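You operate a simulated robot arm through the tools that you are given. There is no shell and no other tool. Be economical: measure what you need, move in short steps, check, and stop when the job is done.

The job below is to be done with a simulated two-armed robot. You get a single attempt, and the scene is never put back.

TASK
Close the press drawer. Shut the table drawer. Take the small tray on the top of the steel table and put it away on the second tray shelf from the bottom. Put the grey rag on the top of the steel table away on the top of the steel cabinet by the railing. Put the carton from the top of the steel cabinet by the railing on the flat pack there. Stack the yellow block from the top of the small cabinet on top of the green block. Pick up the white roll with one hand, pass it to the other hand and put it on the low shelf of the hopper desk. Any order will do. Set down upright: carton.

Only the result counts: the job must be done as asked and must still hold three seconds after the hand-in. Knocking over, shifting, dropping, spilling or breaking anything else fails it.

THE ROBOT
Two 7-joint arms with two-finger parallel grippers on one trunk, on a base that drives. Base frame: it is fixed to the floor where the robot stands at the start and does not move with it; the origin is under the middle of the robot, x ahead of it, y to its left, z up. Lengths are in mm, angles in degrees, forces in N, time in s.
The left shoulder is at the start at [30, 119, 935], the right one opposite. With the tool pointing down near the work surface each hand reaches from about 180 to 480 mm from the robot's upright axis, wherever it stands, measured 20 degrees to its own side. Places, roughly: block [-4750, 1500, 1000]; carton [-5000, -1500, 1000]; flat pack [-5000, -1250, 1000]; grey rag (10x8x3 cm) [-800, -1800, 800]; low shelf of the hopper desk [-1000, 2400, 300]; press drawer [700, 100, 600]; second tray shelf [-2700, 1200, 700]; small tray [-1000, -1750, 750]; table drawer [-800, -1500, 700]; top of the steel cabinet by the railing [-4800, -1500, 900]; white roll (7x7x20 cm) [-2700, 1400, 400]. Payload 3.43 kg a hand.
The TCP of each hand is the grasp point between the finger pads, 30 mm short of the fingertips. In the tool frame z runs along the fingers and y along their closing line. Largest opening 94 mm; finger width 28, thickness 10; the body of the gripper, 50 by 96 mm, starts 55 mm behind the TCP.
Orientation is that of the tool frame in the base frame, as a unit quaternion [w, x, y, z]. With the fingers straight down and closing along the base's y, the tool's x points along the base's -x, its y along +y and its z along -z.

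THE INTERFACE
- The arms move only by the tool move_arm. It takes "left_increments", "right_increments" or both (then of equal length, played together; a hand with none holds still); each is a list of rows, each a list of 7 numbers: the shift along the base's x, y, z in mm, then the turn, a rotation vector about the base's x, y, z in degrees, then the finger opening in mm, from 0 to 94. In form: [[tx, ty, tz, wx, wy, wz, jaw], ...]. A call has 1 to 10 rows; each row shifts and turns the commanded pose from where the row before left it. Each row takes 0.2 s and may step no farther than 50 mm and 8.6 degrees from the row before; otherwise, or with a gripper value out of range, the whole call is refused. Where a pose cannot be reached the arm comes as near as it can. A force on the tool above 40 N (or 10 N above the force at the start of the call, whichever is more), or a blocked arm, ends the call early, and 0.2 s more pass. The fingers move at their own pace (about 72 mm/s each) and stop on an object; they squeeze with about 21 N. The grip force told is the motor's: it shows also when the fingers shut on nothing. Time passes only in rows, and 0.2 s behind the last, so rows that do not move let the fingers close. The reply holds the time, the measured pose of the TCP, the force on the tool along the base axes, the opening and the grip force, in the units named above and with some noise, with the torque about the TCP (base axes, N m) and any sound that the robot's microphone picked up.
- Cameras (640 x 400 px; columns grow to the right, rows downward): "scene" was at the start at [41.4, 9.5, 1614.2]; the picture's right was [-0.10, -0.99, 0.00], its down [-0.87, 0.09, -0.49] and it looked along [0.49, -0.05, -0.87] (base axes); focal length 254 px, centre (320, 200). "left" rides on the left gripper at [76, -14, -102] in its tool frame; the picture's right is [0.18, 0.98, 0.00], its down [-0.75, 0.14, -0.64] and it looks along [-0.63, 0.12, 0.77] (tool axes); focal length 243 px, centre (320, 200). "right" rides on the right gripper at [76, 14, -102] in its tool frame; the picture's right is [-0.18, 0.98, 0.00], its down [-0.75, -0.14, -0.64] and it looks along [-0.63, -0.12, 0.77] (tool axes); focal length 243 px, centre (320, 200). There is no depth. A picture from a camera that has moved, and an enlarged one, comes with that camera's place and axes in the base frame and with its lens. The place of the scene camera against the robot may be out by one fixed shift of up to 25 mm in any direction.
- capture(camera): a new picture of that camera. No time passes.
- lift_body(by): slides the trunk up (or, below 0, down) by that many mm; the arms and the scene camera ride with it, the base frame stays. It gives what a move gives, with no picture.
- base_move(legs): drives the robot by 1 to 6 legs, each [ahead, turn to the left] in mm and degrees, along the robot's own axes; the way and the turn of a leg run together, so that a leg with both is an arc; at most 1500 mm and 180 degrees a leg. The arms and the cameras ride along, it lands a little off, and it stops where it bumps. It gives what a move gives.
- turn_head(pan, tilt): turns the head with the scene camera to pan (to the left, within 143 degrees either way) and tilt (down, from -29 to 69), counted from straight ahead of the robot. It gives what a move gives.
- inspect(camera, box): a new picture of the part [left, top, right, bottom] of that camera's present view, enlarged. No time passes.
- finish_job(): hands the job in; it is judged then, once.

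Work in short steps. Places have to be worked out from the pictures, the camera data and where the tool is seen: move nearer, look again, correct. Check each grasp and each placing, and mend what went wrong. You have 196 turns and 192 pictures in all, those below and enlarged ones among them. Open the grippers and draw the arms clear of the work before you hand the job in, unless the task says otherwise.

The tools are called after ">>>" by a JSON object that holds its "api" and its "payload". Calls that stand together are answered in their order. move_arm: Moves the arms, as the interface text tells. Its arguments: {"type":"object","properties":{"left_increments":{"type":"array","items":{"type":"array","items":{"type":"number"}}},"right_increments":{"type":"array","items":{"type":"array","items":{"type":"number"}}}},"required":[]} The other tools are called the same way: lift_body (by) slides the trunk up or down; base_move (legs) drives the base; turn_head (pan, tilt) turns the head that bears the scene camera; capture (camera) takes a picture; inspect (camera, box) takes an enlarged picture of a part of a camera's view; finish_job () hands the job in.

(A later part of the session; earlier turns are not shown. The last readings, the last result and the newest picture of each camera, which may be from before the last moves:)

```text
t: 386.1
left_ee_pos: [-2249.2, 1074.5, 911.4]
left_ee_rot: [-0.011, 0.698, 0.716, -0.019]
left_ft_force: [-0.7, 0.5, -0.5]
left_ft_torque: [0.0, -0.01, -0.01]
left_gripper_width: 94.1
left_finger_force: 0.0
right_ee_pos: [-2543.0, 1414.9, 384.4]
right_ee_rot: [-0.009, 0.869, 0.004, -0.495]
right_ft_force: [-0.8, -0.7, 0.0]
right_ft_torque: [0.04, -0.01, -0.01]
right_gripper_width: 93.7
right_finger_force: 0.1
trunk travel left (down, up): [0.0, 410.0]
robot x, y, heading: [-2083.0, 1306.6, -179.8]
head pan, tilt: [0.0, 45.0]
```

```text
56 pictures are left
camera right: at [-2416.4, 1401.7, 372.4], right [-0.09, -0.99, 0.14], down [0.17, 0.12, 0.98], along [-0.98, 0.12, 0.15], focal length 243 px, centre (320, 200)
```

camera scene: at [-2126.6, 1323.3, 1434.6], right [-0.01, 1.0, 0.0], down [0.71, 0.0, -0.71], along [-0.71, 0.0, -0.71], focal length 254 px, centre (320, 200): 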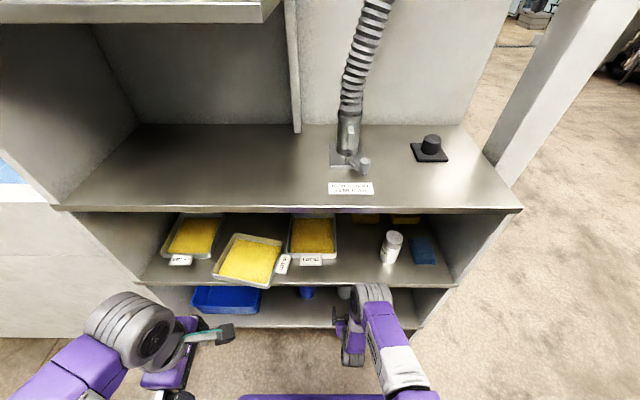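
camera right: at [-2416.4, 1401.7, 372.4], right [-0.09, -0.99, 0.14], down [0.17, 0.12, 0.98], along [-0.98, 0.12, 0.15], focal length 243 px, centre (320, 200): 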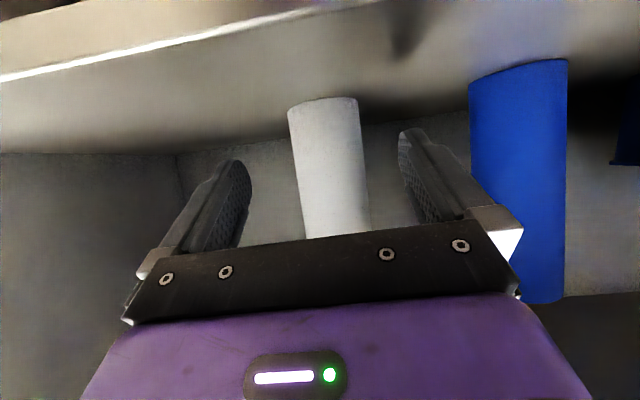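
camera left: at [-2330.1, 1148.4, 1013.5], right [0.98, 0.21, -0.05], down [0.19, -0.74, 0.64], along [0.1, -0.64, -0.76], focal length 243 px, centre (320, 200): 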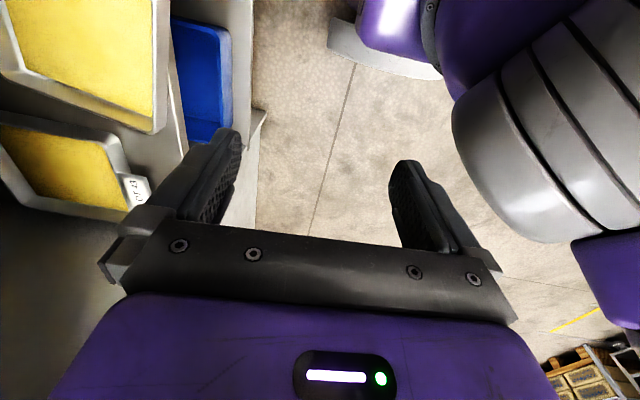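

The elbow sits high near the shelf edge because the arm is folded. I back the base 150 mm more and stretch the arm out further.

>>> {"api": "base_move", "payload": {"legs": [[-150, 0]]}}

>>> {"api": "move_arm", "payload": {"right_increments": [[-30, 0, 0, 0, 0, 0, 94], [-30, 0, 0, 0, 0, 0, 94], [-30, 0, 0, 0, 0, 0, 94], [-30, 0, 0, 0, 0, 0, 94], [-30, 0, 0, 0, 0, 0, 94]]}}

>>> {"api": "capture", "payload": {"camera": "scene"}}

>>> {"api": "capture", "payload": {"camera": "right"}}

```text
t: 387.5
left_ee_pos: [-2098.7, 1074.4, 910.9]
left_ee_rot: [-0.011, 0.698, 0.716, -0.019]
left_ft_force: [0.2, -0.1, -0.2]
left_ft_torque: [-0.01, 0.03, -0.01]
left_gripper_width: 93.9
left_finger_force: 0.0
right_ee_pos: [-2391.9, 1416.9, 384.7]
right_ee_rot: [-0.009, 0.869, 0.004, -0.495]
right_ft_force: [-0.3, 0.5, -0.1]
right_ft_torque: [-0.02, -0.02, -0.02]
right_gripper_width: 93.9
right_finger_force: 0.1
trunk travel left (down, up): [0.0, 410.0]
robot x, y, heading: [-1932.3, 1310.1, -179.8]
head pan, tilt: [0.0, 45.0]
```

```text
t: 388.7
left_ee_pos: [-2098.1, 1075.1, 911.4]
left_ee_rot: [-0.011, 0.697, 0.716, -0.018]
left_ft_force: [-0.5, -0.5, -0.2]
left_ft_torque: [-0.01, -0.01, 0.0]
left_gripper_width: 94.2
left_finger_force: 0.0
right_ee_pos: [-2542.0, 1416.1, 384.5]
right_ee_rot: [-0.008, 0.869, 0.005, -0.495]
right_ft_force: [0.7, -0.1, -0.7]
right_ft_torque: [-0.03, 0.02, 0.01]
right_gripper_width: 93.9
right_finger_force: 0.1
trunk travel left (down, up): [0.0, 410.0]
robot x, y, heading: [-1929.9, 1306.2, -179.8]
head pan, tilt: [0.0, 45.0]
```

```text
55 pictures are left
camera scene: at [-1976.0, 1324.2, 1434.5], right [-0.01, 1.0, 0.0], down [0.71, 0.0, -0.71], along [-0.71, 0.0, -0.71], focal length 254 px, centre (320, 200)
```

scene: 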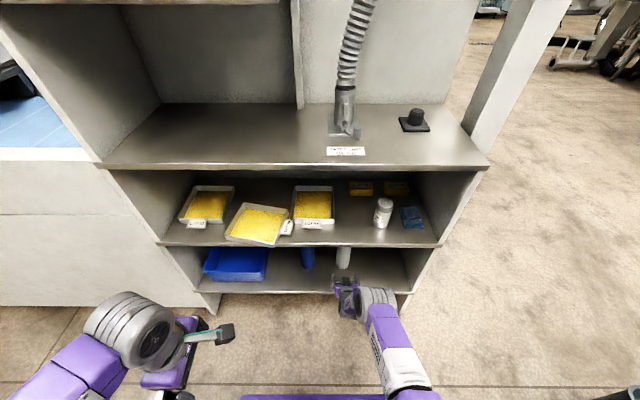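

```text
54 pictures are left
camera right: at [-2416.0, 1402.3, 372.3], right [-0.09, -0.99, 0.14], down [0.17, 0.12, 0.98], along [-0.98, 0.12, 0.15], focal length 243 px, centre (320, 200)
```

right: 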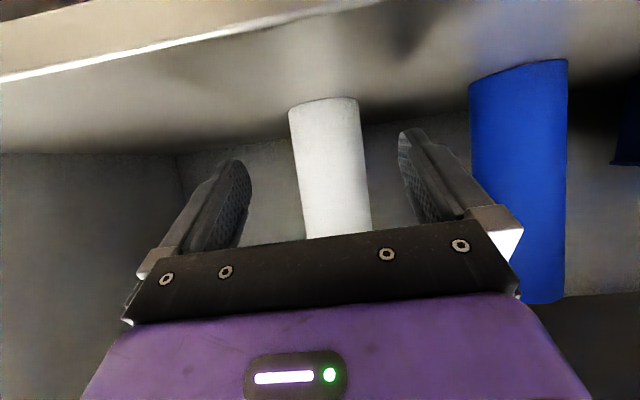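

Now the elbow is well clear. The roll is aligned (y 1414). I drive 60 mm and check before the final reach.

>>> {"api": "base_move", "payload": {"legs": [[60, 0]]}}

>>> {"api": "capture", "payload": {"camera": "right"}}

```text
t: 389.7
left_ee_pos: [-2158.6, 1073.9, 911.3]
left_ee_rot: [-0.011, 0.698, 0.716, -0.018]
left_ft_force: [0.6, 0.0, -0.3]
left_ft_torque: [0.03, 0.0, -0.03]
left_gripper_width: 94.1
left_finger_force: 0.1
right_ee_pos: [-2599.8, 1416.2, 384.2]
right_ee_rot: [-0.009, 0.869, 0.004, -0.495]
right_ft_force: [-0.1, -0.2, -0.3]
right_ft_torque: [0.0, -0.04, 0.03]
right_gripper_width: 94.0
right_finger_force: 0.2
trunk travel left (down, up): [0.0, 410.0]
robot x, y, heading: [-1993.6, 1306.8, -179.9]
head pan, tilt: [0.0, 45.0]
```

```text
53 pictures are left
camera right: at [-2475.3, 1401.9, 372.0], right [-0.09, -0.99, 0.14], down [0.17, 0.12, 0.98], along [-0.98, 0.12, 0.15], focal length 243 px, centre (320, 200)
```

right: 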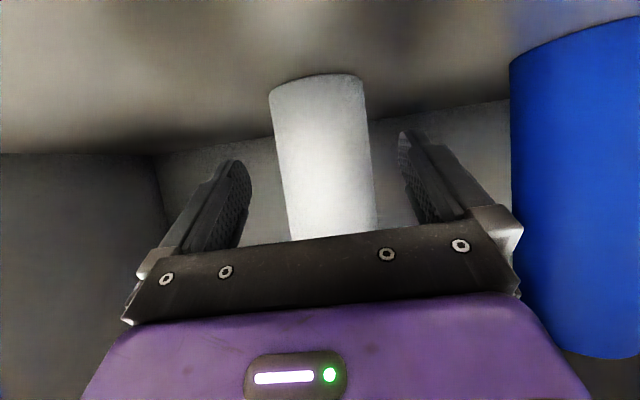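

Roll centre ≈(-2671,1416). I reach the last 66 mm in steps.

>>> {"api": "move_arm", "payload": {"right_increments": [[-20, 0, 0, 0, 0, 0, 94], [-20, 0, 0, 0, 0, 0, 94], [-15, 0, 0, 0, 0, 0, 94], [-11, 0, 0, 0, 0, 0, 94]]}}

>>> {"api": "capture", "payload": {"camera": "right"}}

```text
t: 390.7
left_ee_pos: [-2158.5, 1074.4, 909.7]
left_ee_rot: [-0.01, 0.698, 0.716, -0.019]
left_ft_force: [0.5, -0.7, 0.4]
left_ft_torque: [-0.01, 0.02, -0.02]
left_gripper_width: 94.1
left_finger_force: 0.1
right_ee_pos: [-2666.4, 1416.1, 385.4]
right_ee_rot: [-0.009, 0.869, 0.004, -0.494]
right_ft_force: [0.7, 0.6, 0.4]
right_ft_torque: [-0.01, 0.02, 0.02]
right_gripper_width: 93.9
right_finger_force: 0.1
trunk travel left (down, up): [0.0, 410.0]
robot x, y, heading: [-1987.7, 1304.5, -179.5]
head pan, tilt: [0.0, 45.0]
```

```text
52 pictures are left
camera right: at [-2541.1, 1401.8, 372.1], right [-0.09, -0.99, 0.14], down [0.17, 0.12, 0.98], along [-0.98, 0.12, 0.15], focal length 243 px, centre (320, 200)
```

right: 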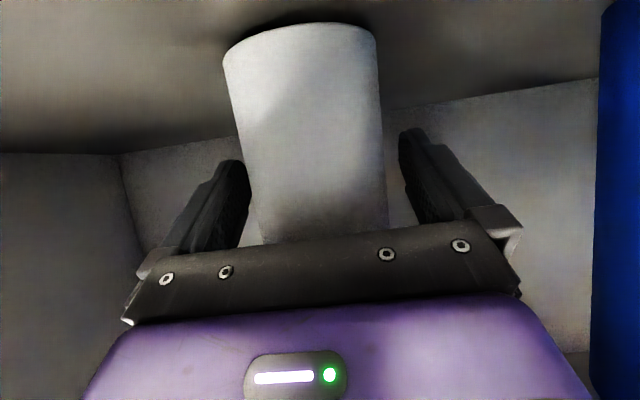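

The roll is between the fingers. I close, lift 30 mm and back the base out 300 mm.

>>> {"api": "move_arm", "payload": {"right_increments": [[0, 0, 0, 0, 0, 0, 70], [0, 0, 0, 0, 0, 0, 40], [0, 0, 0, 0, 0, 0, 40], [0, 0, 0, 0, 0, 0, 40], [0, 0, 10, 0, 0, 0, 40], [0, 0, 15, 0, 0, 0, 40]]}}

>>> {"api": "capture", "payload": {"camera": "right"}}

```text
t: 392.1
left_ee_pos: [-2157.9, 1074.4, 910.6]
left_ee_rot: [-0.011, 0.697, 0.716, -0.018]
left_ft_force: [-0.9, -0.7, -0.8]
left_ft_torque: [-0.02, 0.02, -0.03]
left_gripper_width: 94.2
left_finger_force: 0.1
right_ee_pos: [-2667.1, 1414.9, 409.0]
right_ee_rot: [-0.008, 0.869, 0.005, -0.494]
right_ft_force: [-0.7, 0.4, -4.7]
right_ft_torque: [0.03, -0.02, 0.02]
right_gripper_width: 72.2
right_finger_force: 20.7
trunk travel left (down, up): [0.0, 410.0]
robot x, y, heading: [-1990.0, 1313.0, -179.6]
head pan, tilt: [0.0, 45.0]
```

```text
51 pictures are left
camera right: at [-2541.1, 1402.4, 397.0], right [-0.1, -0.99, 0.14], down [0.17, 0.12, 0.98], along [-0.98, 0.12, 0.15], focal length 243 px, centre (320, 200)
```

right: 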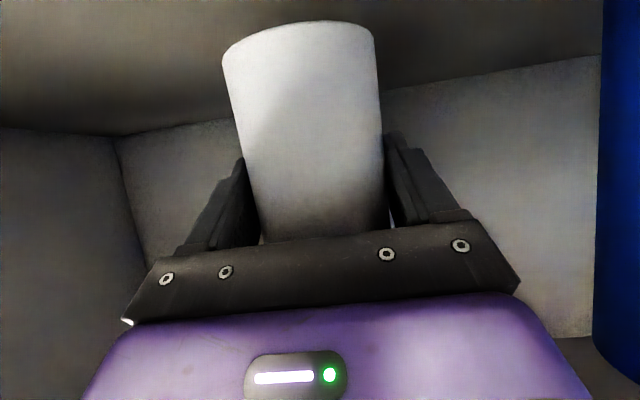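

Lifted (≈0.45 kg). I back out straight, raise the trunk and bring the roll in front of the chest.

>>> {"api": "base_move", "payload": {"legs": [[-350, 0]]}}

>>> {"api": "lift_body", "payload": {"by": 150}}

>>> {"api": "move_arm", "payload": {"right_increments": [[20, -8, 20, 0, 0, 0, 40], [25, -8, 20, 0, 0, 0, 40], [25, -8, 20, 0, 0, 0, 40], [25, -8, 20, 0, 0, 0, 40], [25, -8, 20, 0, 0, 0, 40], [25, -8, 20, 0, 0, 0, 40], [25, -8, 20, 0, 0, 0, 40]]}}

>>> {"api": "capture", "payload": {"camera": "scene"}}

```text
t: 394.4
left_ee_pos: [-1808.5, 1076.2, 911.8]
left_ee_rot: [-0.011, 0.698, 0.716, -0.018]
left_ft_force: [0.3, -0.3, -0.6]
left_ft_torque: [0.0, 0.0, 0.06]
left_gripper_width: 93.9
left_finger_force: 0.1
right_ee_pos: [-2317.3, 1417.4, 409.0]
right_ee_rot: [-0.009, 0.869, 0.004, -0.494]
right_ft_force: [-0.5, -0.6, -5.6]
right_ft_torque: [0.03, 0.0, 0.02]
right_gripper_width: 71.8
right_finger_force: 20.3
trunk travel left (down, up): [0.0, 410.0]
robot x, y, heading: [-1640.3, 1308.7, -179.5]
head pan, tilt: [0.0, 45.0]
```

```text
t: 396.1
left_ee_pos: [-1809.0, 1075.4, 1060.8]
left_ee_rot: [-0.01, 0.698, 0.716, -0.018]
left_ft_force: [0.2, -0.7, 0.0]
left_ft_torque: [-0.05, 0.01, 0.01]
left_gripper_width: 94.0
left_finger_force: 0.1
right_ee_pos: [-2317.9, 1419.4, 558.6]
right_ee_rot: [-0.008, 0.87, 0.005, -0.494]
right_ft_force: [0.5, 0.0, -5.6]
right_ft_torque: [0.03, 0.0, 0.04]
right_gripper_width: 72.1
right_finger_force: 21.0
trunk travel left (down, up): [-150.0, 260.0]
robot x, y, heading: [-1643.1, 1312.6, -179.8]
head pan, tilt: [0.0, 45.0]
```

```text
t: 397.7
left_ee_pos: [-1807.1, 1076.2, 1060.8]
left_ee_rot: [-0.011, 0.698, 0.716, -0.018]
left_ft_force: [0.4, -0.6, -0.1]
left_ft_torque: [0.02, 0.0, 0.0]
left_gripper_width: 93.8
left_finger_force: 0.1
right_ee_pos: [-2147.2, 1362.0, 701.1]
right_ee_rot: [-0.01, 0.868, 0.004, -0.496]
right_ft_force: [0.0, -0.6, -6.0]
right_ft_torque: [0.01, -0.05, -0.02]
right_gripper_width: 72.1
right_finger_force: 21.3
trunk travel left (down, up): [-150.0, 260.0]
robot x, y, heading: [-1638.4, 1308.1, -179.5]
head pan, tilt: [0.0, 45.0]
```

```text
50 pictures are left
camera scene: at [-1685.3, 1325.7, 1584.6], right [-0.01, 1.0, 0.0], down [0.71, 0.0, -0.71], along [-0.71, 0.0, -0.71], focal length 254 px, centre (320, 200)
```

scene: 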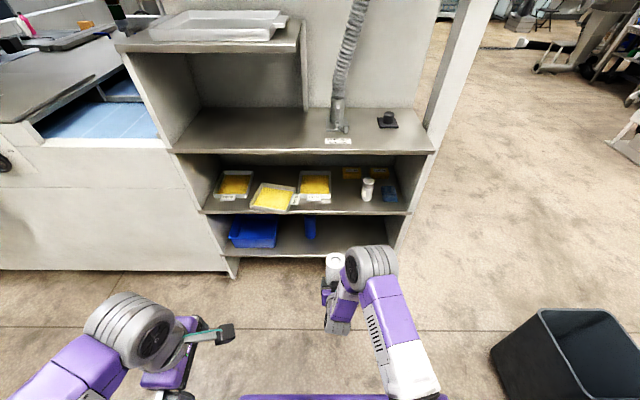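

I tilt the left hand to point to the right (closing front-to-back) while moving it forward and down, left of the roll.

>>> {"api": "move_arm", "payload": {"left_increments": [[-40, 0, -10, 8.5, 0, 0, 94], [-40, 0, -20, 8.5, 0, 0, 94], [-40, 0, -20, 8.5, 0, 0, 94], [-40, 0, -20, 8.5, 0, 0, 94], [-40, 0, -20, 8.5, 0, 0, 94], [-40, 0, -20, 8.5, 0, 0, 94], [-40, 0, -20, 8.5, 0, 0, 94]]}}

>>> {"api": "move_arm", "payload": {"left_increments": [[-20, 10, -25, 0, 0, 0, 94], [-20, 15, -25, 0, 0, 0, 94], [-20, 15, -25, 0, 0, 0, 94], [0, 15, -25, 0, 0, 0, 94], [0, 15, -25, 0, 0, 0, 94]]}}

>>> {"api": "capture", "payload": {"camera": "left"}}

>>> {"api": "capture", "payload": {"camera": "scene"}}

```text
t: 399.3
left_ee_pos: [-2091.6, 1074.5, 929.1]
left_ee_rot: [-0.357, 0.6, 0.631, 0.339]
left_ft_force: [-0.5, -0.2, -0.7]
left_ft_torque: [0.01, 0.02, 0.02]
left_gripper_width: 94.0
left_finger_force: 0.0
right_ee_pos: [-2147.6, 1360.9, 699.1]
right_ee_rot: [-0.008, 0.869, 0.005, -0.494]
right_ft_force: [-0.5, -0.2, -5.3]
right_ft_torque: [0.02, -0.01, 0.0]
right_gripper_width: 72.0
right_finger_force: 21.1
trunk travel left (down, up): [-150.0, 260.0]
robot x, y, heading: [-1635.7, 1311.1, -179.4]
head pan, tilt: [0.0, 45.0]
```

```text
t: 400.5
left_ee_pos: [-2148.1, 1147.1, 805.0]
left_ee_rot: [-0.356, 0.6, 0.631, 0.339]
left_ft_force: [0.0, 0.0, 0.0]
left_ft_torque: [-0.02, -0.03, -0.05]
left_gripper_width: 94.1
left_finger_force: 0.1
right_ee_pos: [-2147.7, 1363.1, 700.4]
right_ee_rot: [-0.008, 0.869, 0.005, -0.495]
right_ft_force: [0.7, -0.9, -6.5]
right_ft_torque: [-0.01, -0.06, -0.01]
right_gripper_width: 71.9
right_finger_force: 21.1
trunk travel left (down, up): [-150.0, 260.0]
robot x, y, heading: [-1639.7, 1310.9, -179.6]
head pan, tilt: [0.0, 45.0]
```

```text
49 pictures are left
camera left: at [-2159.5, 1096.1, 923.0], right [0.98, 0.14, 0.16], down [0.19, -0.93, -0.31], along [0.1, 0.34, -0.94], focal length 243 px, centre (320, 200)
```

left: 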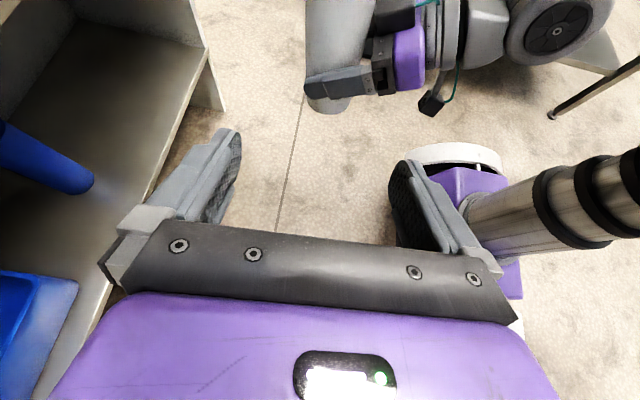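

```text
48 pictures are left
camera scene: at [-1686.3, 1326.0, 1584.5], right [-0.01, 1.0, 0.0], down [0.71, 0.0, -0.71], along [-0.71, 0.0, -0.71], focal length 254 px, centre (320, 200)
```

scene: 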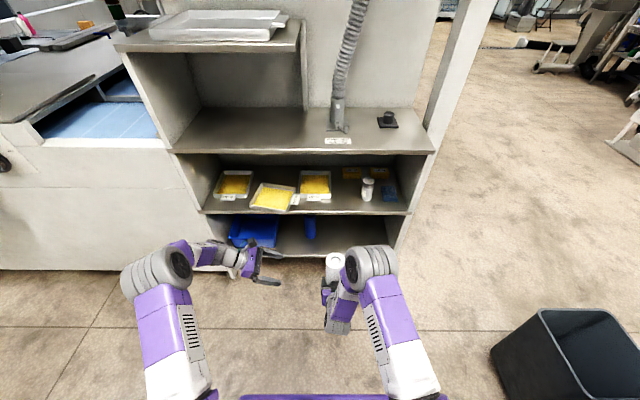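

The roll axis is near (-2146,1358). I advance the left hand toward it at z≈795, then check.

>>> {"api": "move_arm", "payload": {"left_increments": [[0, 30, -4, 0, 0, 0, 94], [0, 30, -4, 0, 0, 0, 94], [0, 30, -2, 0, 0, 0, 94], [0, 30, 0, 0, 0, 0, 94], [0, 25, 0, 0, 0, 0, 94]]}}

>>> {"api": "capture", "payload": {"camera": "left"}}

>>> {"api": "inspect", "payload": {"camera": "scene", "box": [220, 220, 420, 350]}}

```text
t: 401.7
left_ee_pos: [-2148.8, 1292.5, 795.5]
left_ee_rot: [-0.355, 0.601, 0.631, 0.34]
left_ft_force: [-0.4, -0.4, -0.3]
left_ft_torque: [0.01, 0.02, -0.01]
left_gripper_width: 93.9
left_finger_force: 0.1
right_ee_pos: [-2146.8, 1362.0, 700.5]
right_ee_rot: [-0.009, 0.869, 0.003, -0.495]
right_ft_force: [-1.0, 0.6, -5.2]
right_ft_torque: [0.0, -0.04, 0.02]
right_gripper_width: 72.3
right_finger_force: 20.8
trunk travel left (down, up): [-150.0, 260.0]
robot x, y, heading: [-1641.5, 1309.8, -179.5]
head pan, tilt: [0.0, 45.0]
```

```text
47 pictures are left
camera left: at [-2159.4, 1241.5, 913.6], right [0.98, 0.14, 0.16], down [0.19, -0.93, -0.31], along [0.1, 0.34, -0.94], focal length 243 px, centre (320, 200)
```

left: 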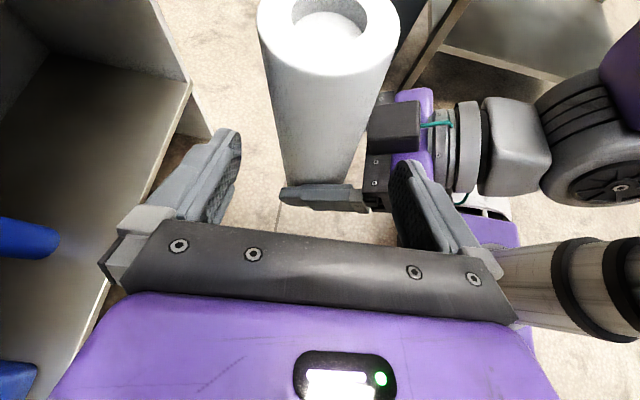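

```text
3.08 times, centred on (320, 285) of scene
camera zoom: at [-1686.0, 1326.4, 1584.5], right [-0.01, 1.0, 0.0], down [0.71, 0.0, -0.71], along [-0.71, 0.0, -0.71], focal length 782 px, centre (320, -62)
```

zoom: 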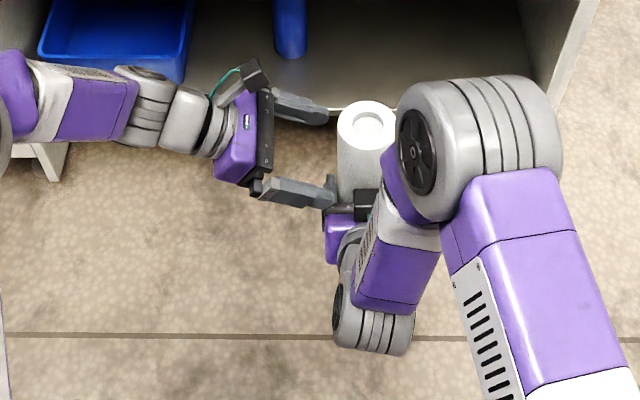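

I correct x by -8 mm and z by +5 mm, then close in around the roll.

>>> {"api": "move_arm", "payload": {"left_increments": [[-8, 0, 5, 0, 0, 0, 94], [0, 16, 0, 0, 0, 0, 94], [0, 16, 0, 0, 0, 0, 94], [0, 16, 0, 0, 0, 0, 94], [0, 14, 0, 0, 0, 0, 94]]}}

>>> {"api": "capture", "payload": {"camera": "left"}}

>>> {"api": "inspect", "payload": {"camera": "scene", "box": [220, 220, 420, 350]}}

```text
t: 402.7
left_ee_pos: [-2158.3, 1329.7, 799.7]
left_ee_rot: [-0.354, 0.601, 0.633, 0.336]
left_ft_force: [0.6, -1.3, 0.3]
left_ft_torque: [0.0, -0.06, -0.09]
left_gripper_width: 94.1
left_finger_force: 0.1
right_ee_pos: [-2146.8, 1372.8, 697.3]
right_ee_rot: [-0.019, 0.87, -0.004, -0.492]
right_ft_force: [0.2, 1.7, -6.1]
right_ft_torque: [-0.13, 0.02, 0.04]
right_gripper_width: 72.0
right_finger_force: 21.0
trunk travel left (down, up): [-150.0, 260.0]
robot x, y, heading: [-1644.5, 1310.8, -179.4]
head pan, tilt: [0.0, 45.0]
stopped in row 5 (right hand): the force on the tool passed its limit at 50 N (the readings are from after the stop); the commanded pose is now the measured one
```

```text
45 pictures are left
camera left: at [-2168.2, 1279.8, 917.2], right [0.98, 0.15, 0.16], down [0.19, -0.93, -0.3], along [0.1, 0.33, -0.94], focal length 243 px, centre (320, 200)
```

left: 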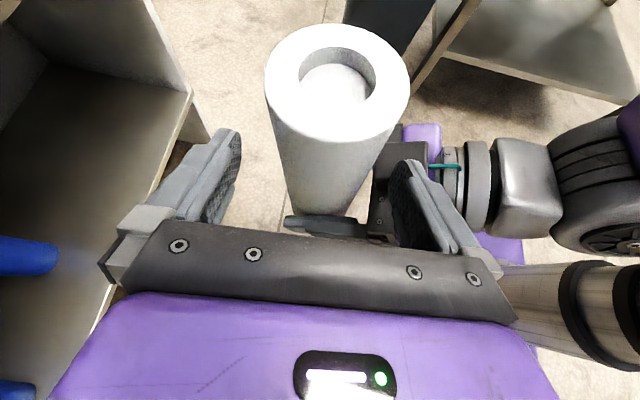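

```text
3.08 times, centred on (320, 285) of scene
camera zoom: at [-1685.9, 1326.1, 1584.5], right [-0.01, 1.0, 0.0], down [0.71, 0.0, -0.71], along [-0.71, 0.0, -0.71], focal length 782 px, centre (320, -62)
```

zoom: 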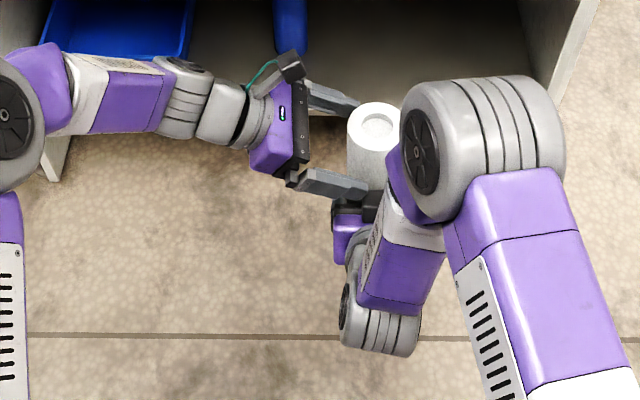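

The left rear finger met the right palm. I retreat 45 mm, level the left hand (25° more) and go 10 mm higher so its fingers pass above the palm.

>>> {"api": "move_arm", "payload": {"left_increments": [[0, -20, 0, 0, 0, 0, 94], [0, -25, 5, 0, 0, 0, 94], [0, 0, 5, 8.3, 0, 0, 94], [0, 0, 0, 8.3, 0, 0, 94], [0, 0, 0, 8.3, 0, 0, 94]]}}

>>> {"api": "capture", "payload": {"camera": "left"}}

>>> {"api": "inspect", "payload": {"camera": "scene", "box": [220, 220, 420, 350]}}

```text
t: 403.9
left_ee_pos: [-2159.1, 1284.5, 809.4]
left_ee_rot: [-0.476, 0.51, 0.545, 0.465]
left_ft_force: [-0.1, -0.5, 0.2]
left_ft_torque: [-0.05, 0.0, 0.02]
left_gripper_width: 94.0
left_finger_force: 0.0
right_ee_pos: [-2147.4, 1372.5, 697.8]
right_ee_rot: [-0.018, 0.87, -0.003, -0.493]
right_ft_force: [-0.1, 0.2, -4.6]
right_ft_torque: [0.01, -0.02, -0.01]
right_gripper_width: 72.0
right_finger_force: 20.9
trunk travel left (down, up): [-150.0, 260.0]
robot x, y, heading: [-1643.9, 1310.5, -179.6]
head pan, tilt: [0.0, 45.0]
```

```text
43 pictures are left
camera left: at [-2168.5, 1188.9, 896.2], right [0.98, 0.07, 0.2], down [0.19, -0.72, -0.67], along [0.1, 0.69, -0.71], focal length 243 px, centre (320, 200)
```

left: 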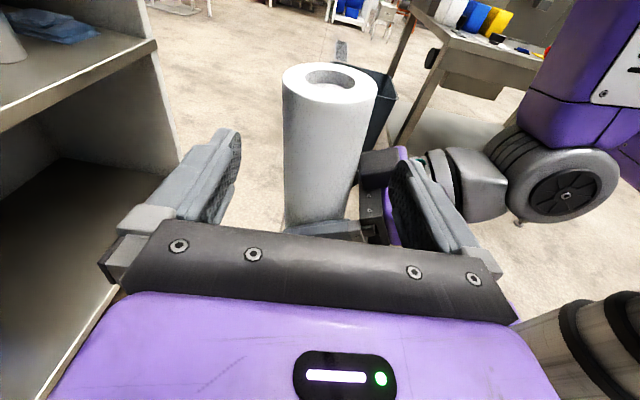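

```text
3.08 times, centred on (320, 285) of scene
camera zoom: at [-1686.1, 1325.8, 1584.5], right [-0.01, 1.0, 0.0], down [0.71, 0.0, -0.71], along [-0.71, 0.0, -0.71], focal length 782 px, centre (320, -62)
```

zoom: 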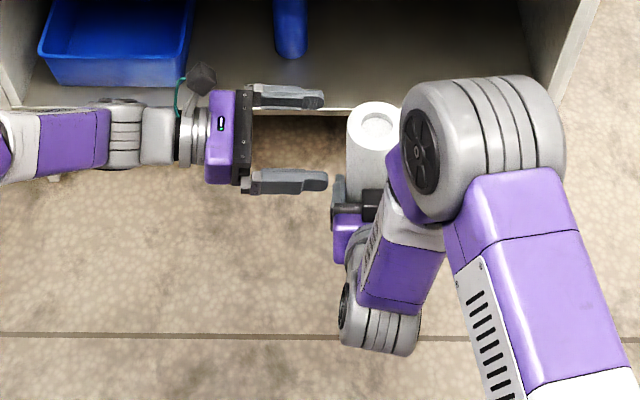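

The palm top is at z≈787; at z 812 the left fingers clear it. I advance 80 mm.

>>> {"api": "move_arm", "payload": {"left_increments": [[0, 20, 3, 0, 0, 0, 94], [0, 20, 0, 0, 0, 0, 94], [0, 20, 0, 0, 0, 0, 94], [0, 20, 0, 0, 0, 0, 94]]}}

>>> {"api": "capture", "payload": {"camera": "left"}}

```text
t: 404.9
left_ee_pos: [-2158.5, 1365.2, 811.0]
left_ee_rot: [-0.475, 0.511, 0.546, 0.463]
left_ft_force: [-0.2, -0.5, 1.2]
left_ft_torque: [-0.01, 0.05, 0.02]
left_gripper_width: 94.0
left_finger_force: 0.1
right_ee_pos: [-2148.5, 1373.0, 698.2]
right_ee_rot: [-0.018, 0.87, -0.004, -0.493]
right_ft_force: [0.7, 0.2, -5.2]
right_ft_torque: [0.0, 0.0, -0.01]
right_gripper_width: 72.0
right_finger_force: 20.8
trunk travel left (down, up): [-150.0, 260.0]
robot x, y, heading: [-1637.8, 1312.1, -179.9]
head pan, tilt: [0.0, 45.0]
```

```text
41 pictures are left
camera left: at [-2168.8, 1269.9, 898.5], right [0.98, 0.07, 0.2], down [0.19, -0.72, -0.67], along [0.1, 0.69, -0.71], focal length 243 px, centre (320, 200)
```

left: 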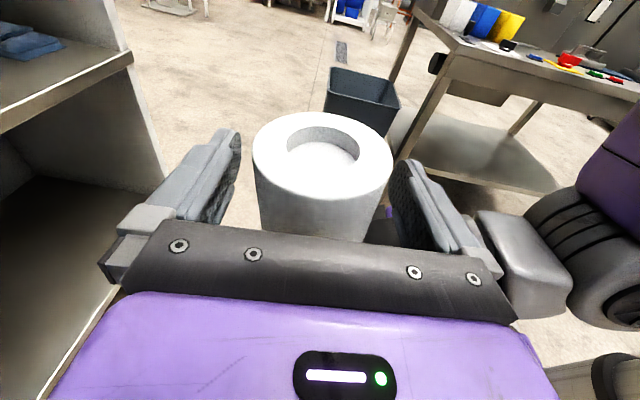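

The roll's top is between the left fingers. I close the left hand.

>>> {"api": "move_arm", "payload": {"left_increments": [[0, 0, 0, 0, 0, 0, 70], [0, 0, 0, 0, 0, 0, 40], [0, 0, 0, 0, 0, 0, 40], [0, 0, 0, 0, 0, 0, 40]]}}

>>> {"api": "capture", "payload": {"camera": "left"}}

```text
t: 405.9
left_ee_pos: [-2159.2, 1365.0, 810.2]
left_ee_rot: [-0.475, 0.511, 0.546, 0.464]
left_ft_force: [-3.2, 1.6, 0.6]
left_ft_torque: [0.17, -0.18, 0.07]
left_gripper_width: 72.7
left_finger_force: 20.4
right_ee_pos: [-2147.5, 1374.6, 697.4]
right_ee_rot: [-0.018, 0.87, -0.004, -0.492]
right_ft_force: [3.5, -1.8, -5.3]
right_ft_torque: [0.07, 0.57, -0.05]
right_gripper_width: 71.8
right_finger_force: 20.8
trunk travel left (down, up): [-150.0, 260.0]
robot x, y, heading: [-1636.9, 1308.5, -179.8]
head pan, tilt: [0.0, 45.0]
```

```text
40 pictures are left
camera left: at [-2168.9, 1269.4, 898.4], right [0.98, 0.07, 0.2], down [0.19, -0.72, -0.67], along [0.1, 0.69, -0.71], focal length 243 px, centre (320, 200)
```

left: 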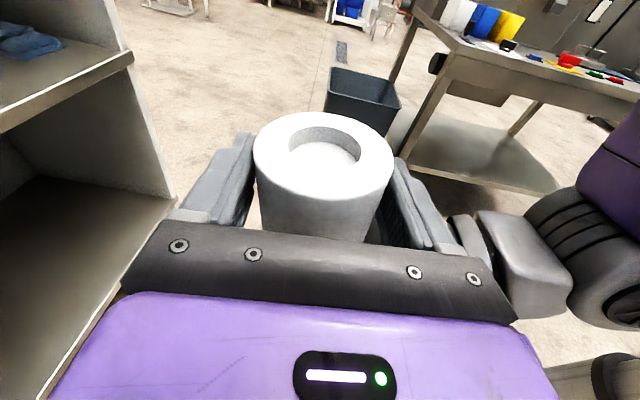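

Held by both. I open the right hand and pull it straight back.

>>> {"api": "move_arm", "payload": {"right_increments": [[0, 0, 0, 0, 0, 0, 80], [0, 0, 0, 0, 0, 0, 94], [0, 0, 0, 0, 0, 0, 94], [20, 0, -3, 0, 0, 0, 94], [25, 0, -3, 0, 0, 0, 94], [25, 0, -3, 0, 0, 0, 94], [25, 0, -3, 0, 0, 0, 94], [25, 10, 0, 0, 0, 0, 94], [25, 15, 0, 0, 0, 0, 94]]}}

>>> {"api": "capture", "payload": {"camera": "scene"}}

>>> {"api": "capture", "payload": {"camera": "left"}}

```text
t: 407.9
left_ee_pos: [-2159.4, 1363.9, 810.9]
left_ee_rot: [-0.476, 0.51, 0.546, 0.464]
left_ft_force: [0.1, -0.5, -0.2]
left_ft_torque: [-0.04, 0.0, 0.01]
left_gripper_width: 70.8
left_finger_force: 20.8
right_ee_pos: [-2002.9, 1398.0, 685.9]
right_ee_rot: [-0.019, 0.869, -0.006, -0.495]
right_ft_force: [-0.1, -0.7, 0.2]
right_ft_torque: [-0.01, 0.01, 0.01]
right_gripper_width: 94.2
right_finger_force: 0.0
trunk travel left (down, up): [-150.0, 260.0]
robot x, y, heading: [-1639.9, 1310.5, -179.7]
head pan, tilt: [0.0, 45.0]
```

```text
39 pictures are left
camera scene: at [-1685.8, 1326.1, 1584.5], right [-0.01, 1.0, 0.0], down [0.71, 0.0, -0.71], along [-0.71, 0.0, -0.71], focal length 254 px, centre (320, 200)
```

scene: 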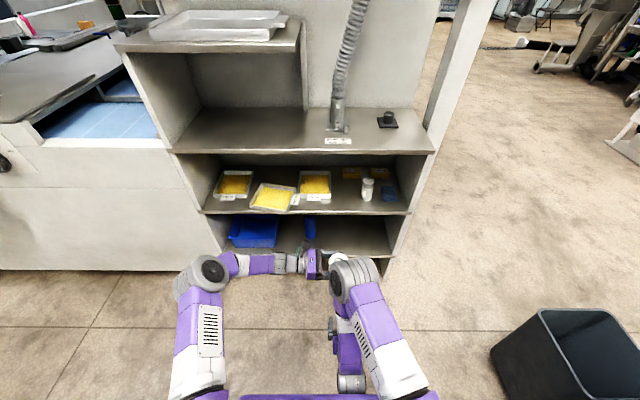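

```text
38 pictures are left
camera left: at [-2168.7, 1269.4, 898.2], right [0.98, 0.07, 0.2], down [0.19, -0.72, -0.67], along [0.1, 0.69, -0.71], focal length 243 px, centre (320, 200)
```

left: 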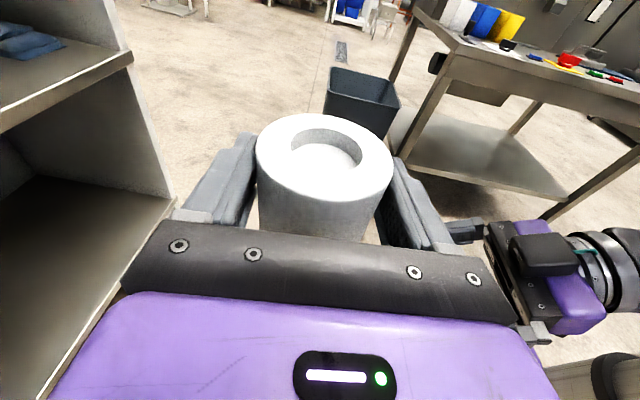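

The left hand shows no weight though it holds the roll; the right elbow may be touching it. I move the right hand outwards and check the left's force.

>>> {"api": "move_arm", "payload": {"right_increments": [[0, 25, 0, 0, 0, 0, 94], [0, 25, 0, 0, 0, 0, 94], [10, 25, 0, 0, 0, 0, 94], [10, 25, 0, 0, 0, 0, 94], [10, 25, 0, 0, 0, 0, 94], [10, 25, 0, 0, 0, 0, 94]]}}

>>> {"api": "move_arm", "payload": {"left_increments": [[0, 0, 5, 0, 0, 0, 40], [0, 0, 5, 0, 0, 0, 40], [0, 0, 0, 0, 0, 0, 40]]}}

>>> {"api": "capture", "payload": {"camera": "scene"}}

```text
t: 409.3
left_ee_pos: [-2158.9, 1364.4, 811.4]
left_ee_rot: [-0.475, 0.511, 0.547, 0.463]
left_ft_force: [1.0, 0.8, -0.6]
left_ft_torque: [-0.05, 0.01, -0.01]
left_gripper_width: 70.8
left_finger_force: 21.2
right_ee_pos: [-1959.8, 1548.9, 683.4]
right_ee_rot: [-0.018, 0.871, -0.005, -0.491]
right_ft_force: [-0.4, 0.1, 0.0]
right_ft_torque: [-0.02, 0.01, 0.0]
right_gripper_width: 94.2
right_finger_force: 0.0
trunk travel left (down, up): [-150.0, 260.0]
robot x, y, heading: [-1639.7, 1312.3, -179.5]
head pan, tilt: [0.0, 45.0]
```

```text
t: 410.1
left_ee_pos: [-2158.9, 1364.4, 821.2]
left_ee_rot: [-0.475, 0.51, 0.546, 0.464]
left_ft_force: [-0.3, -0.4, -5.7]
left_ft_torque: [-0.04, 0.03, 0.07]
left_gripper_width: 71.2
left_finger_force: 21.3
right_ee_pos: [-1962.4, 1547.4, 685.6]
right_ee_rot: [-0.018, 0.87, -0.004, -0.492]
right_ft_force: [-0.1, -0.2, 0.3]
right_ft_torque: [-0.01, 0.02, 0.03]
right_gripper_width: 94.2
right_finger_force: 0.2
trunk travel left (down, up): [-150.0, 260.0]
robot x, y, heading: [-1639.4, 1307.7, -179.6]
head pan, tilt: [0.0, 45.0]
```

```text
37 pictures are left
camera scene: at [-1685.9, 1326.0, 1584.5], right [-0.01, 1.0, 0.0], down [0.71, 0.0, -0.71], along [-0.71, 0.0, -0.71], focal length 254 px, centre (320, 200)
```

scene: 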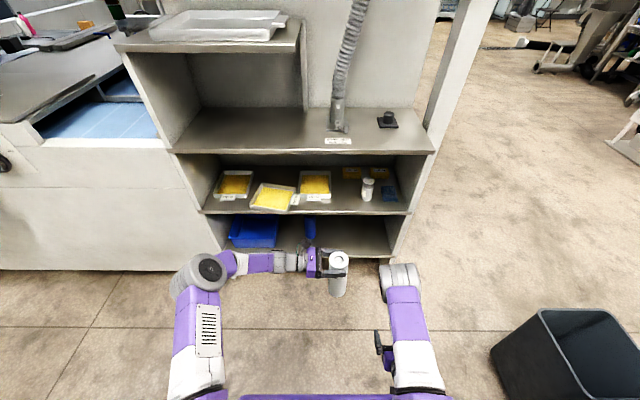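

The left hand now carries the roll alone (5.7 N). I turn it to point forward, keeping the roll upright.

>>> {"api": "move_arm", "payload": {"left_increments": [[0, -8, 0, 0, 0, 8.5, 40], [0, -10, 0, 0, 0, 8.5, 40], [0, -10, 0, 0, 0, 8.5, 40], [0, -10, 0, 0, 0, 8.5, 40], [0, -10, 0, 0, 0, 8.5, 40], [0, -10, 0, 0, 0, 8.5, 40], [0, -10, 0, 0, 0, 8.5, 40], [0, -10, 0, 0, 0, 8.5, 40], [0, -10, 0, 0, 0, 8.5, 40], [0, -10, 0, 0, 0, 8.5, 40]]}}

>>> {"api": "capture", "payload": {"camera": "scene"}}

>>> {"api": "capture", "payload": {"camera": "left"}}

```text
t: 412.3
left_ee_pos: [-2157.5, 1267.0, 821.6]
left_ee_rot: [-0.663, 0.007, 0.748, 0.02]
left_ft_force: [0.5, 0.3, -5.0]
left_ft_torque: [-0.03, -0.05, 0.02]
left_gripper_width: 70.9
left_finger_force: 20.9
right_ee_pos: [-1962.5, 1549.0, 685.5]
right_ee_rot: [-0.018, 0.87, -0.004, -0.492]
right_ft_force: [0.2, 0.4, 0.6]
right_ft_torque: [0.02, 0.0, 0.02]
right_gripper_width: 94.0
right_finger_force: 0.1
trunk travel left (down, up): [-150.0, 260.0]
robot x, y, heading: [-1644.6, 1309.6, -179.8]
head pan, tilt: [0.0, 45.0]
```

```text
36 pictures are left
camera scene: at [-1685.9, 1326.0, 1584.5], right [-0.01, 1.0, 0.0], down [0.71, 0.0, -0.71], along [-0.71, 0.0, -0.71], focal length 254 px, centre (320, 200)
```

scene: 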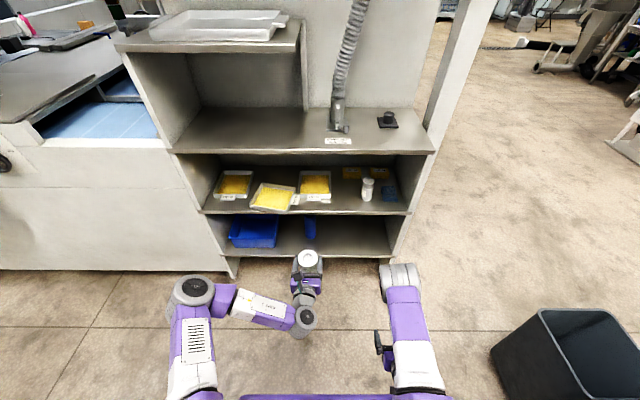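

```text
35 pictures are left
camera left: at [-2064.2, 1244.9, 909.0], right [0.01, 0.98, 0.2], down [0.73, 0.13, -0.67], along [-0.68, 0.16, -0.72], focal length 243 px, centre (320, 200)
```

left: 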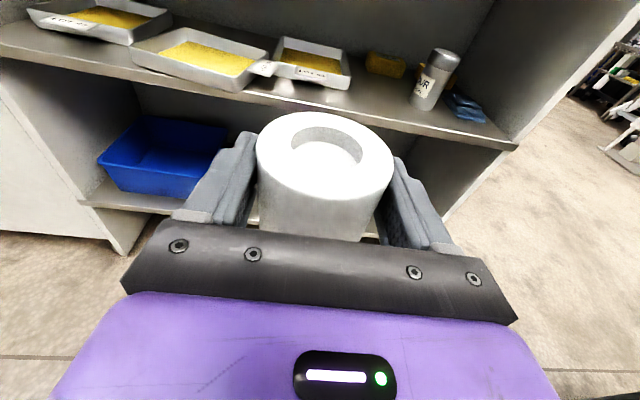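

I drive toward the desk, to about (-1350,1600) facing +y, and look at its low shelf.

>>> {"api": "base_move", "payload": {"legs": [[0, -135], [410, 0], [0, 45]]}}

>>> {"api": "capture", "payload": {"camera": "scene"}}

>>> {"api": "capture", "payload": {"camera": "left"}}

```text
t: 422.5
left_ee_pos: [-1408.4, 2122.7, 822.9]
left_ee_rot: [-0.458, 0.531, 0.526, 0.481]
left_ft_force: [-0.5, -0.1, -5.8]
left_ft_torque: [0.18, -0.01, -0.01]
left_gripper_width: 71.6
left_finger_force: 21.1
right_ee_pos: [-1121.9, 1931.3, 686.0]
right_ee_rot: [-0.359, 0.616, -0.614, -0.338]
right_ft_force: [0.6, 0.0, 0.2]
right_ft_torque: [0.02, -0.01, -0.01]
right_gripper_width: 94.3
right_finger_force: 0.0
trunk travel left (down, up): [-150.0, 260.0]
robot x, y, heading: [-1358.2, 1605.8, 91.1]
head pan, tilt: [0.0, 45.0]
```

```text
34 pictures are left
camera scene: at [-1352.1, 1672.6, 1584.5], right [1.0, 0.02, 0.0], down [0.01, -0.71, -0.71], along [-0.01, 0.71, -0.71], focal length 254 px, centre (320, 200)
```

scene: 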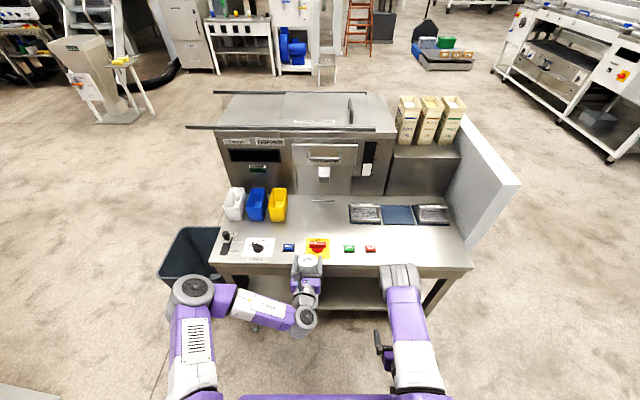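

```text
33 pictures are left
camera left: at [-1425.3, 2028.3, 908.9], right [0.98, 0.0, 0.2], down [0.14, -0.73, -0.67], along [0.15, 0.68, -0.71], focal length 243 px, centre (320, 200)
```

left: 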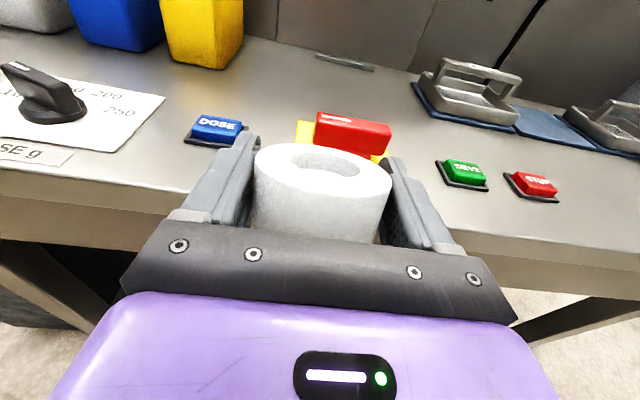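

The roll is very near the desk front. I back off 200 mm and take a look at the low shelf.

>>> {"api": "base_move", "payload": {"legs": [[-250, 0]]}}

>>> {"api": "capture", "payload": {"camera": "left"}}

>>> {"api": "capture", "payload": {"camera": "scene"}}

```text
t: 424.3
left_ee_pos: [-1403.4, 1871.5, 822.1]
left_ee_rot: [-0.458, 0.53, 0.527, 0.48]
left_ft_force: [0.4, -0.7, -5.2]
left_ft_torque: [0.15, 0.02, 0.0]
left_gripper_width: 71.7
left_finger_force: 20.9
right_ee_pos: [-1117.7, 1681.7, 685.6]
right_ee_rot: [-0.359, 0.616, -0.615, -0.337]
right_ft_force: [-0.1, -0.1, -0.1]
right_ft_torque: [0.02, 0.03, 0.02]
right_gripper_width: 94.0
right_finger_force: 0.0
trunk travel left (down, up): [-150.0, 260.0]
robot x, y, heading: [-1352.6, 1354.6, 91.3]
head pan, tilt: [0.0, 45.0]
```

```text
32 pictures are left
camera left: at [-1420.2, 1778.2, 909.1], right [0.98, 0.0, 0.2], down [0.14, -0.73, -0.67], along [0.15, 0.68, -0.71], focal length 243 px, centre (320, 200)
```

left: 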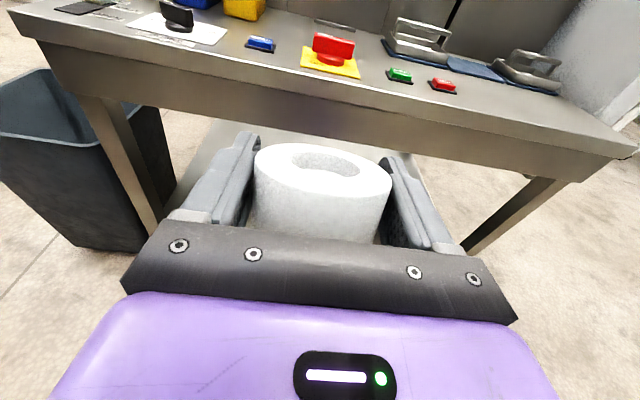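

```text
31 pictures are left
camera scene: at [-1347.0, 1422.0, 1584.6], right [1.0, 0.02, 0.0], down [0.01, -0.71, -0.71], along [-0.01, 0.71, -0.71], focal length 254 px, centre (320, 200)
```

scene: 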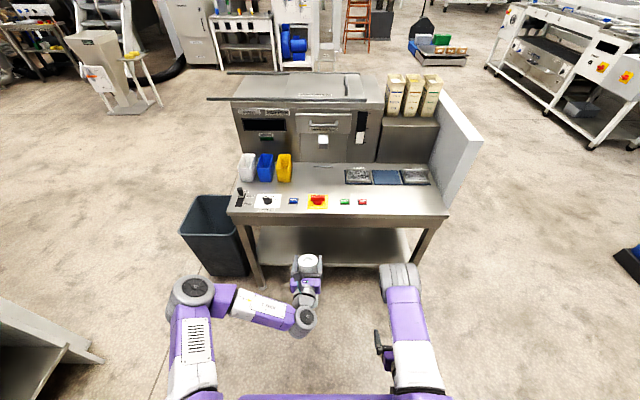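

Desk front edge ≈ y 2155, top z 764, opening below z≈705; low shelf front ≈ y 2196, z≈300. I lower the trunk and the left hand (roll) to shelf height, and un-tilt and retract the right hand.

>>> {"api": "move_arm", "payload": {"left_increments": [[0, 5, -20, 0, 0, 0, 40], [0, 5, -20, 0, 0, 0, 40], [0, 5, -20, 0, 0, 0, 40], [0, 5, -20, 0, 0, 0, 40], [0, 5, -20, 0, 0, 0, 40], [0, 5, -20, 0, 0, 0, 40], [0, 5, -20, 0, 0, 0, 40]], "right_increments": [[5, 0, 30, -8.5, 0, 0, 94], [5, 0, 30, -8.5, 0, 0, 94], [5, 0, 30, -8.5, 0, 0, 94], [0, -10, 30, -8.5, 0, 0, 94], [0, -10, 30, -8.5, 0, 0, 94], [0, -10, 30, -8.5, 0, 0, 94], [0, -10, 30, -8.5, 0, 0, 94]]}}

>>> {"api": "lift_body", "payload": {"by": -145}}

>>> {"api": "capture", "payload": {"camera": "scene"}}

>>> {"api": "capture", "payload": {"camera": "left"}}

```text
t: 425.9
left_ee_pos: [-1403.9, 1908.0, 681.4]
left_ee_rot: [-0.458, 0.531, 0.527, 0.481]
left_ft_force: [0.3, -0.2, -5.3]
left_ft_torque: [0.13, 0.0, 0.01]
left_gripper_width: 71.4
left_finger_force: 21.4
right_ee_pos: [-1092.6, 1667.5, 871.8]
right_ee_rot: [-0.005, 0.713, -0.701, 0.011]
right_ft_force: [0.0, -0.4, 0.7]
right_ft_torque: [-0.01, 0.01, -0.01]
right_gripper_width: 94.1
right_finger_force: 0.2
right hand out of reach, approached as far as the arm can: row 1, 2, 3
trunk travel left (down, up): [-150.0, 260.0]
robot x, y, heading: [-1353.4, 1357.5, 91.1]
head pan, tilt: [0.0, 45.0]
```

```text
t: 427.6
left_ee_pos: [-1403.0, 1907.4, 535.8]
left_ee_rot: [-0.459, 0.53, 0.527, 0.481]
left_ft_force: [-0.6, -0.6, -5.7]
left_ft_torque: [0.17, -0.01, 0.07]
left_gripper_width: 71.7
left_finger_force: 21.1
right_ee_pos: [-1090.9, 1667.0, 727.2]
right_ee_rot: [-0.007, 0.714, -0.7, 0.013]
right_ft_force: [0.4, -0.5, 0.4]
right_ft_torque: [-0.02, 0.01, 0.02]
right_gripper_width: 94.2
right_finger_force: 0.0
trunk travel left (down, up): [-5.0, 405.0]
robot x, y, heading: [-1352.1, 1354.4, 91.4]
head pan, tilt: [0.0, 45.0]
```

```text
30 pictures are left
camera scene: at [-1347.1, 1422.8, 1439.7], right [1.0, 0.02, 0.0], down [0.01, -0.71, -0.71], along [-0.01, 0.71, -0.71], focal length 254 px, centre (320, 200)
```

scene: 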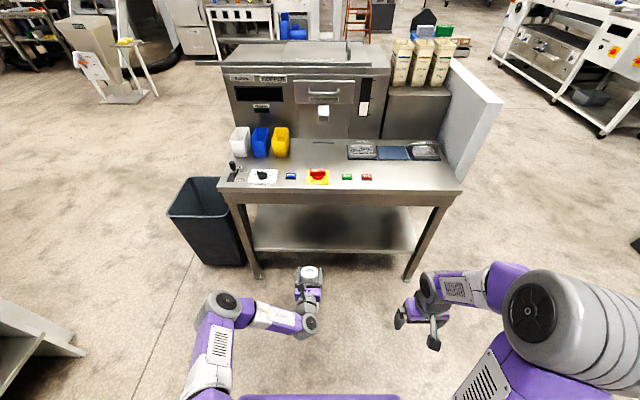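

```text
29 pictures are left
camera left: at [-1420.3, 1813.5, 623.8], right [0.98, 0.0, 0.2], down [0.14, -0.73, -0.67], along [0.15, 0.68, -0.71], focal length 243 px, centre (320, 200)
```

left: 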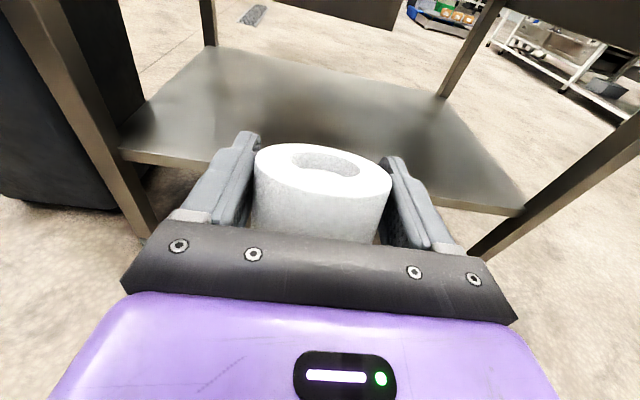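

Shelf front edge ≈ y 2180, z≈303. I drive 270 mm in with the roll ~45 mm above shelf height, then look.

>>> {"api": "base_move", "payload": {"legs": [[270, 0]]}}

>>> {"api": "capture", "payload": {"camera": "scene"}}

>>> {"api": "capture", "payload": {"camera": "left"}}

```text
t: 429.5
left_ee_pos: [-1408.4, 2174.2, 537.1]
left_ee_rot: [-0.458, 0.531, 0.527, 0.48]
left_ft_force: [-0.5, -0.3, -5.4]
left_ft_torque: [0.16, -0.01, -0.01]
left_gripper_width: 71.7
left_finger_force: 20.7
right_ee_pos: [-1097.1, 1933.1, 727.4]
right_ee_rot: [-0.005, 0.713, -0.701, 0.012]
right_ft_force: [-0.4, -0.1, 0.1]
right_ft_torque: [-0.01, -0.01, -0.02]
right_gripper_width: 93.8
right_finger_force: 0.0
trunk travel left (down, up): [-5.0, 405.0]
robot x, y, heading: [-1359.3, 1621.6, 91.2]
head pan, tilt: [0.0, 45.0]
```

```text
28 pictures are left
camera scene: at [-1352.0, 1689.8, 1439.5], right [1.0, 0.02, 0.0], down [0.01, -0.71, -0.71], along [-0.01, 0.71, -0.71], focal length 254 px, centre (320, 200)
```

scene: 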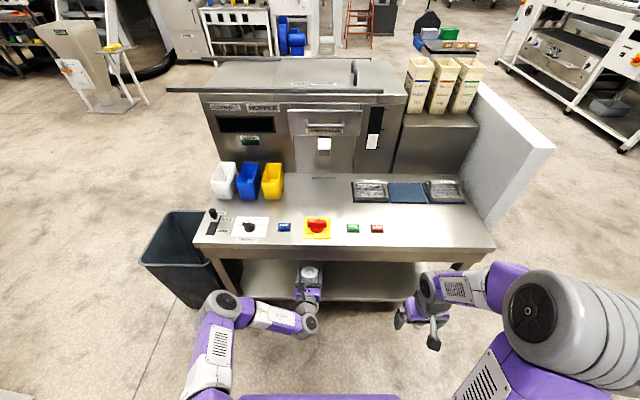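

```text
27 pictures are left
camera left: at [-1425.2, 2080.2, 623.4], right [0.98, 0.0, 0.2], down [0.14, -0.73, -0.67], along [0.15, 0.68, -0.72], focal length 243 px, centre (320, 200)
```

left: 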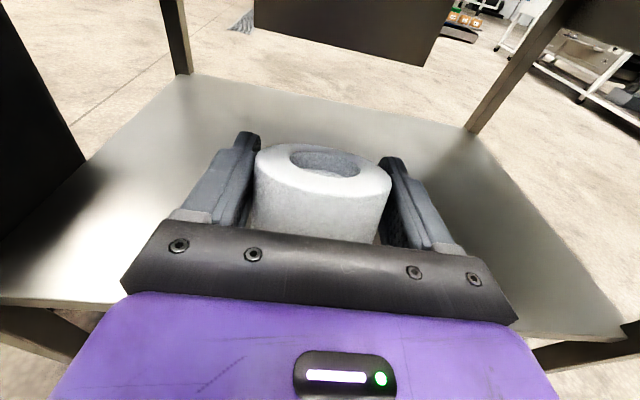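

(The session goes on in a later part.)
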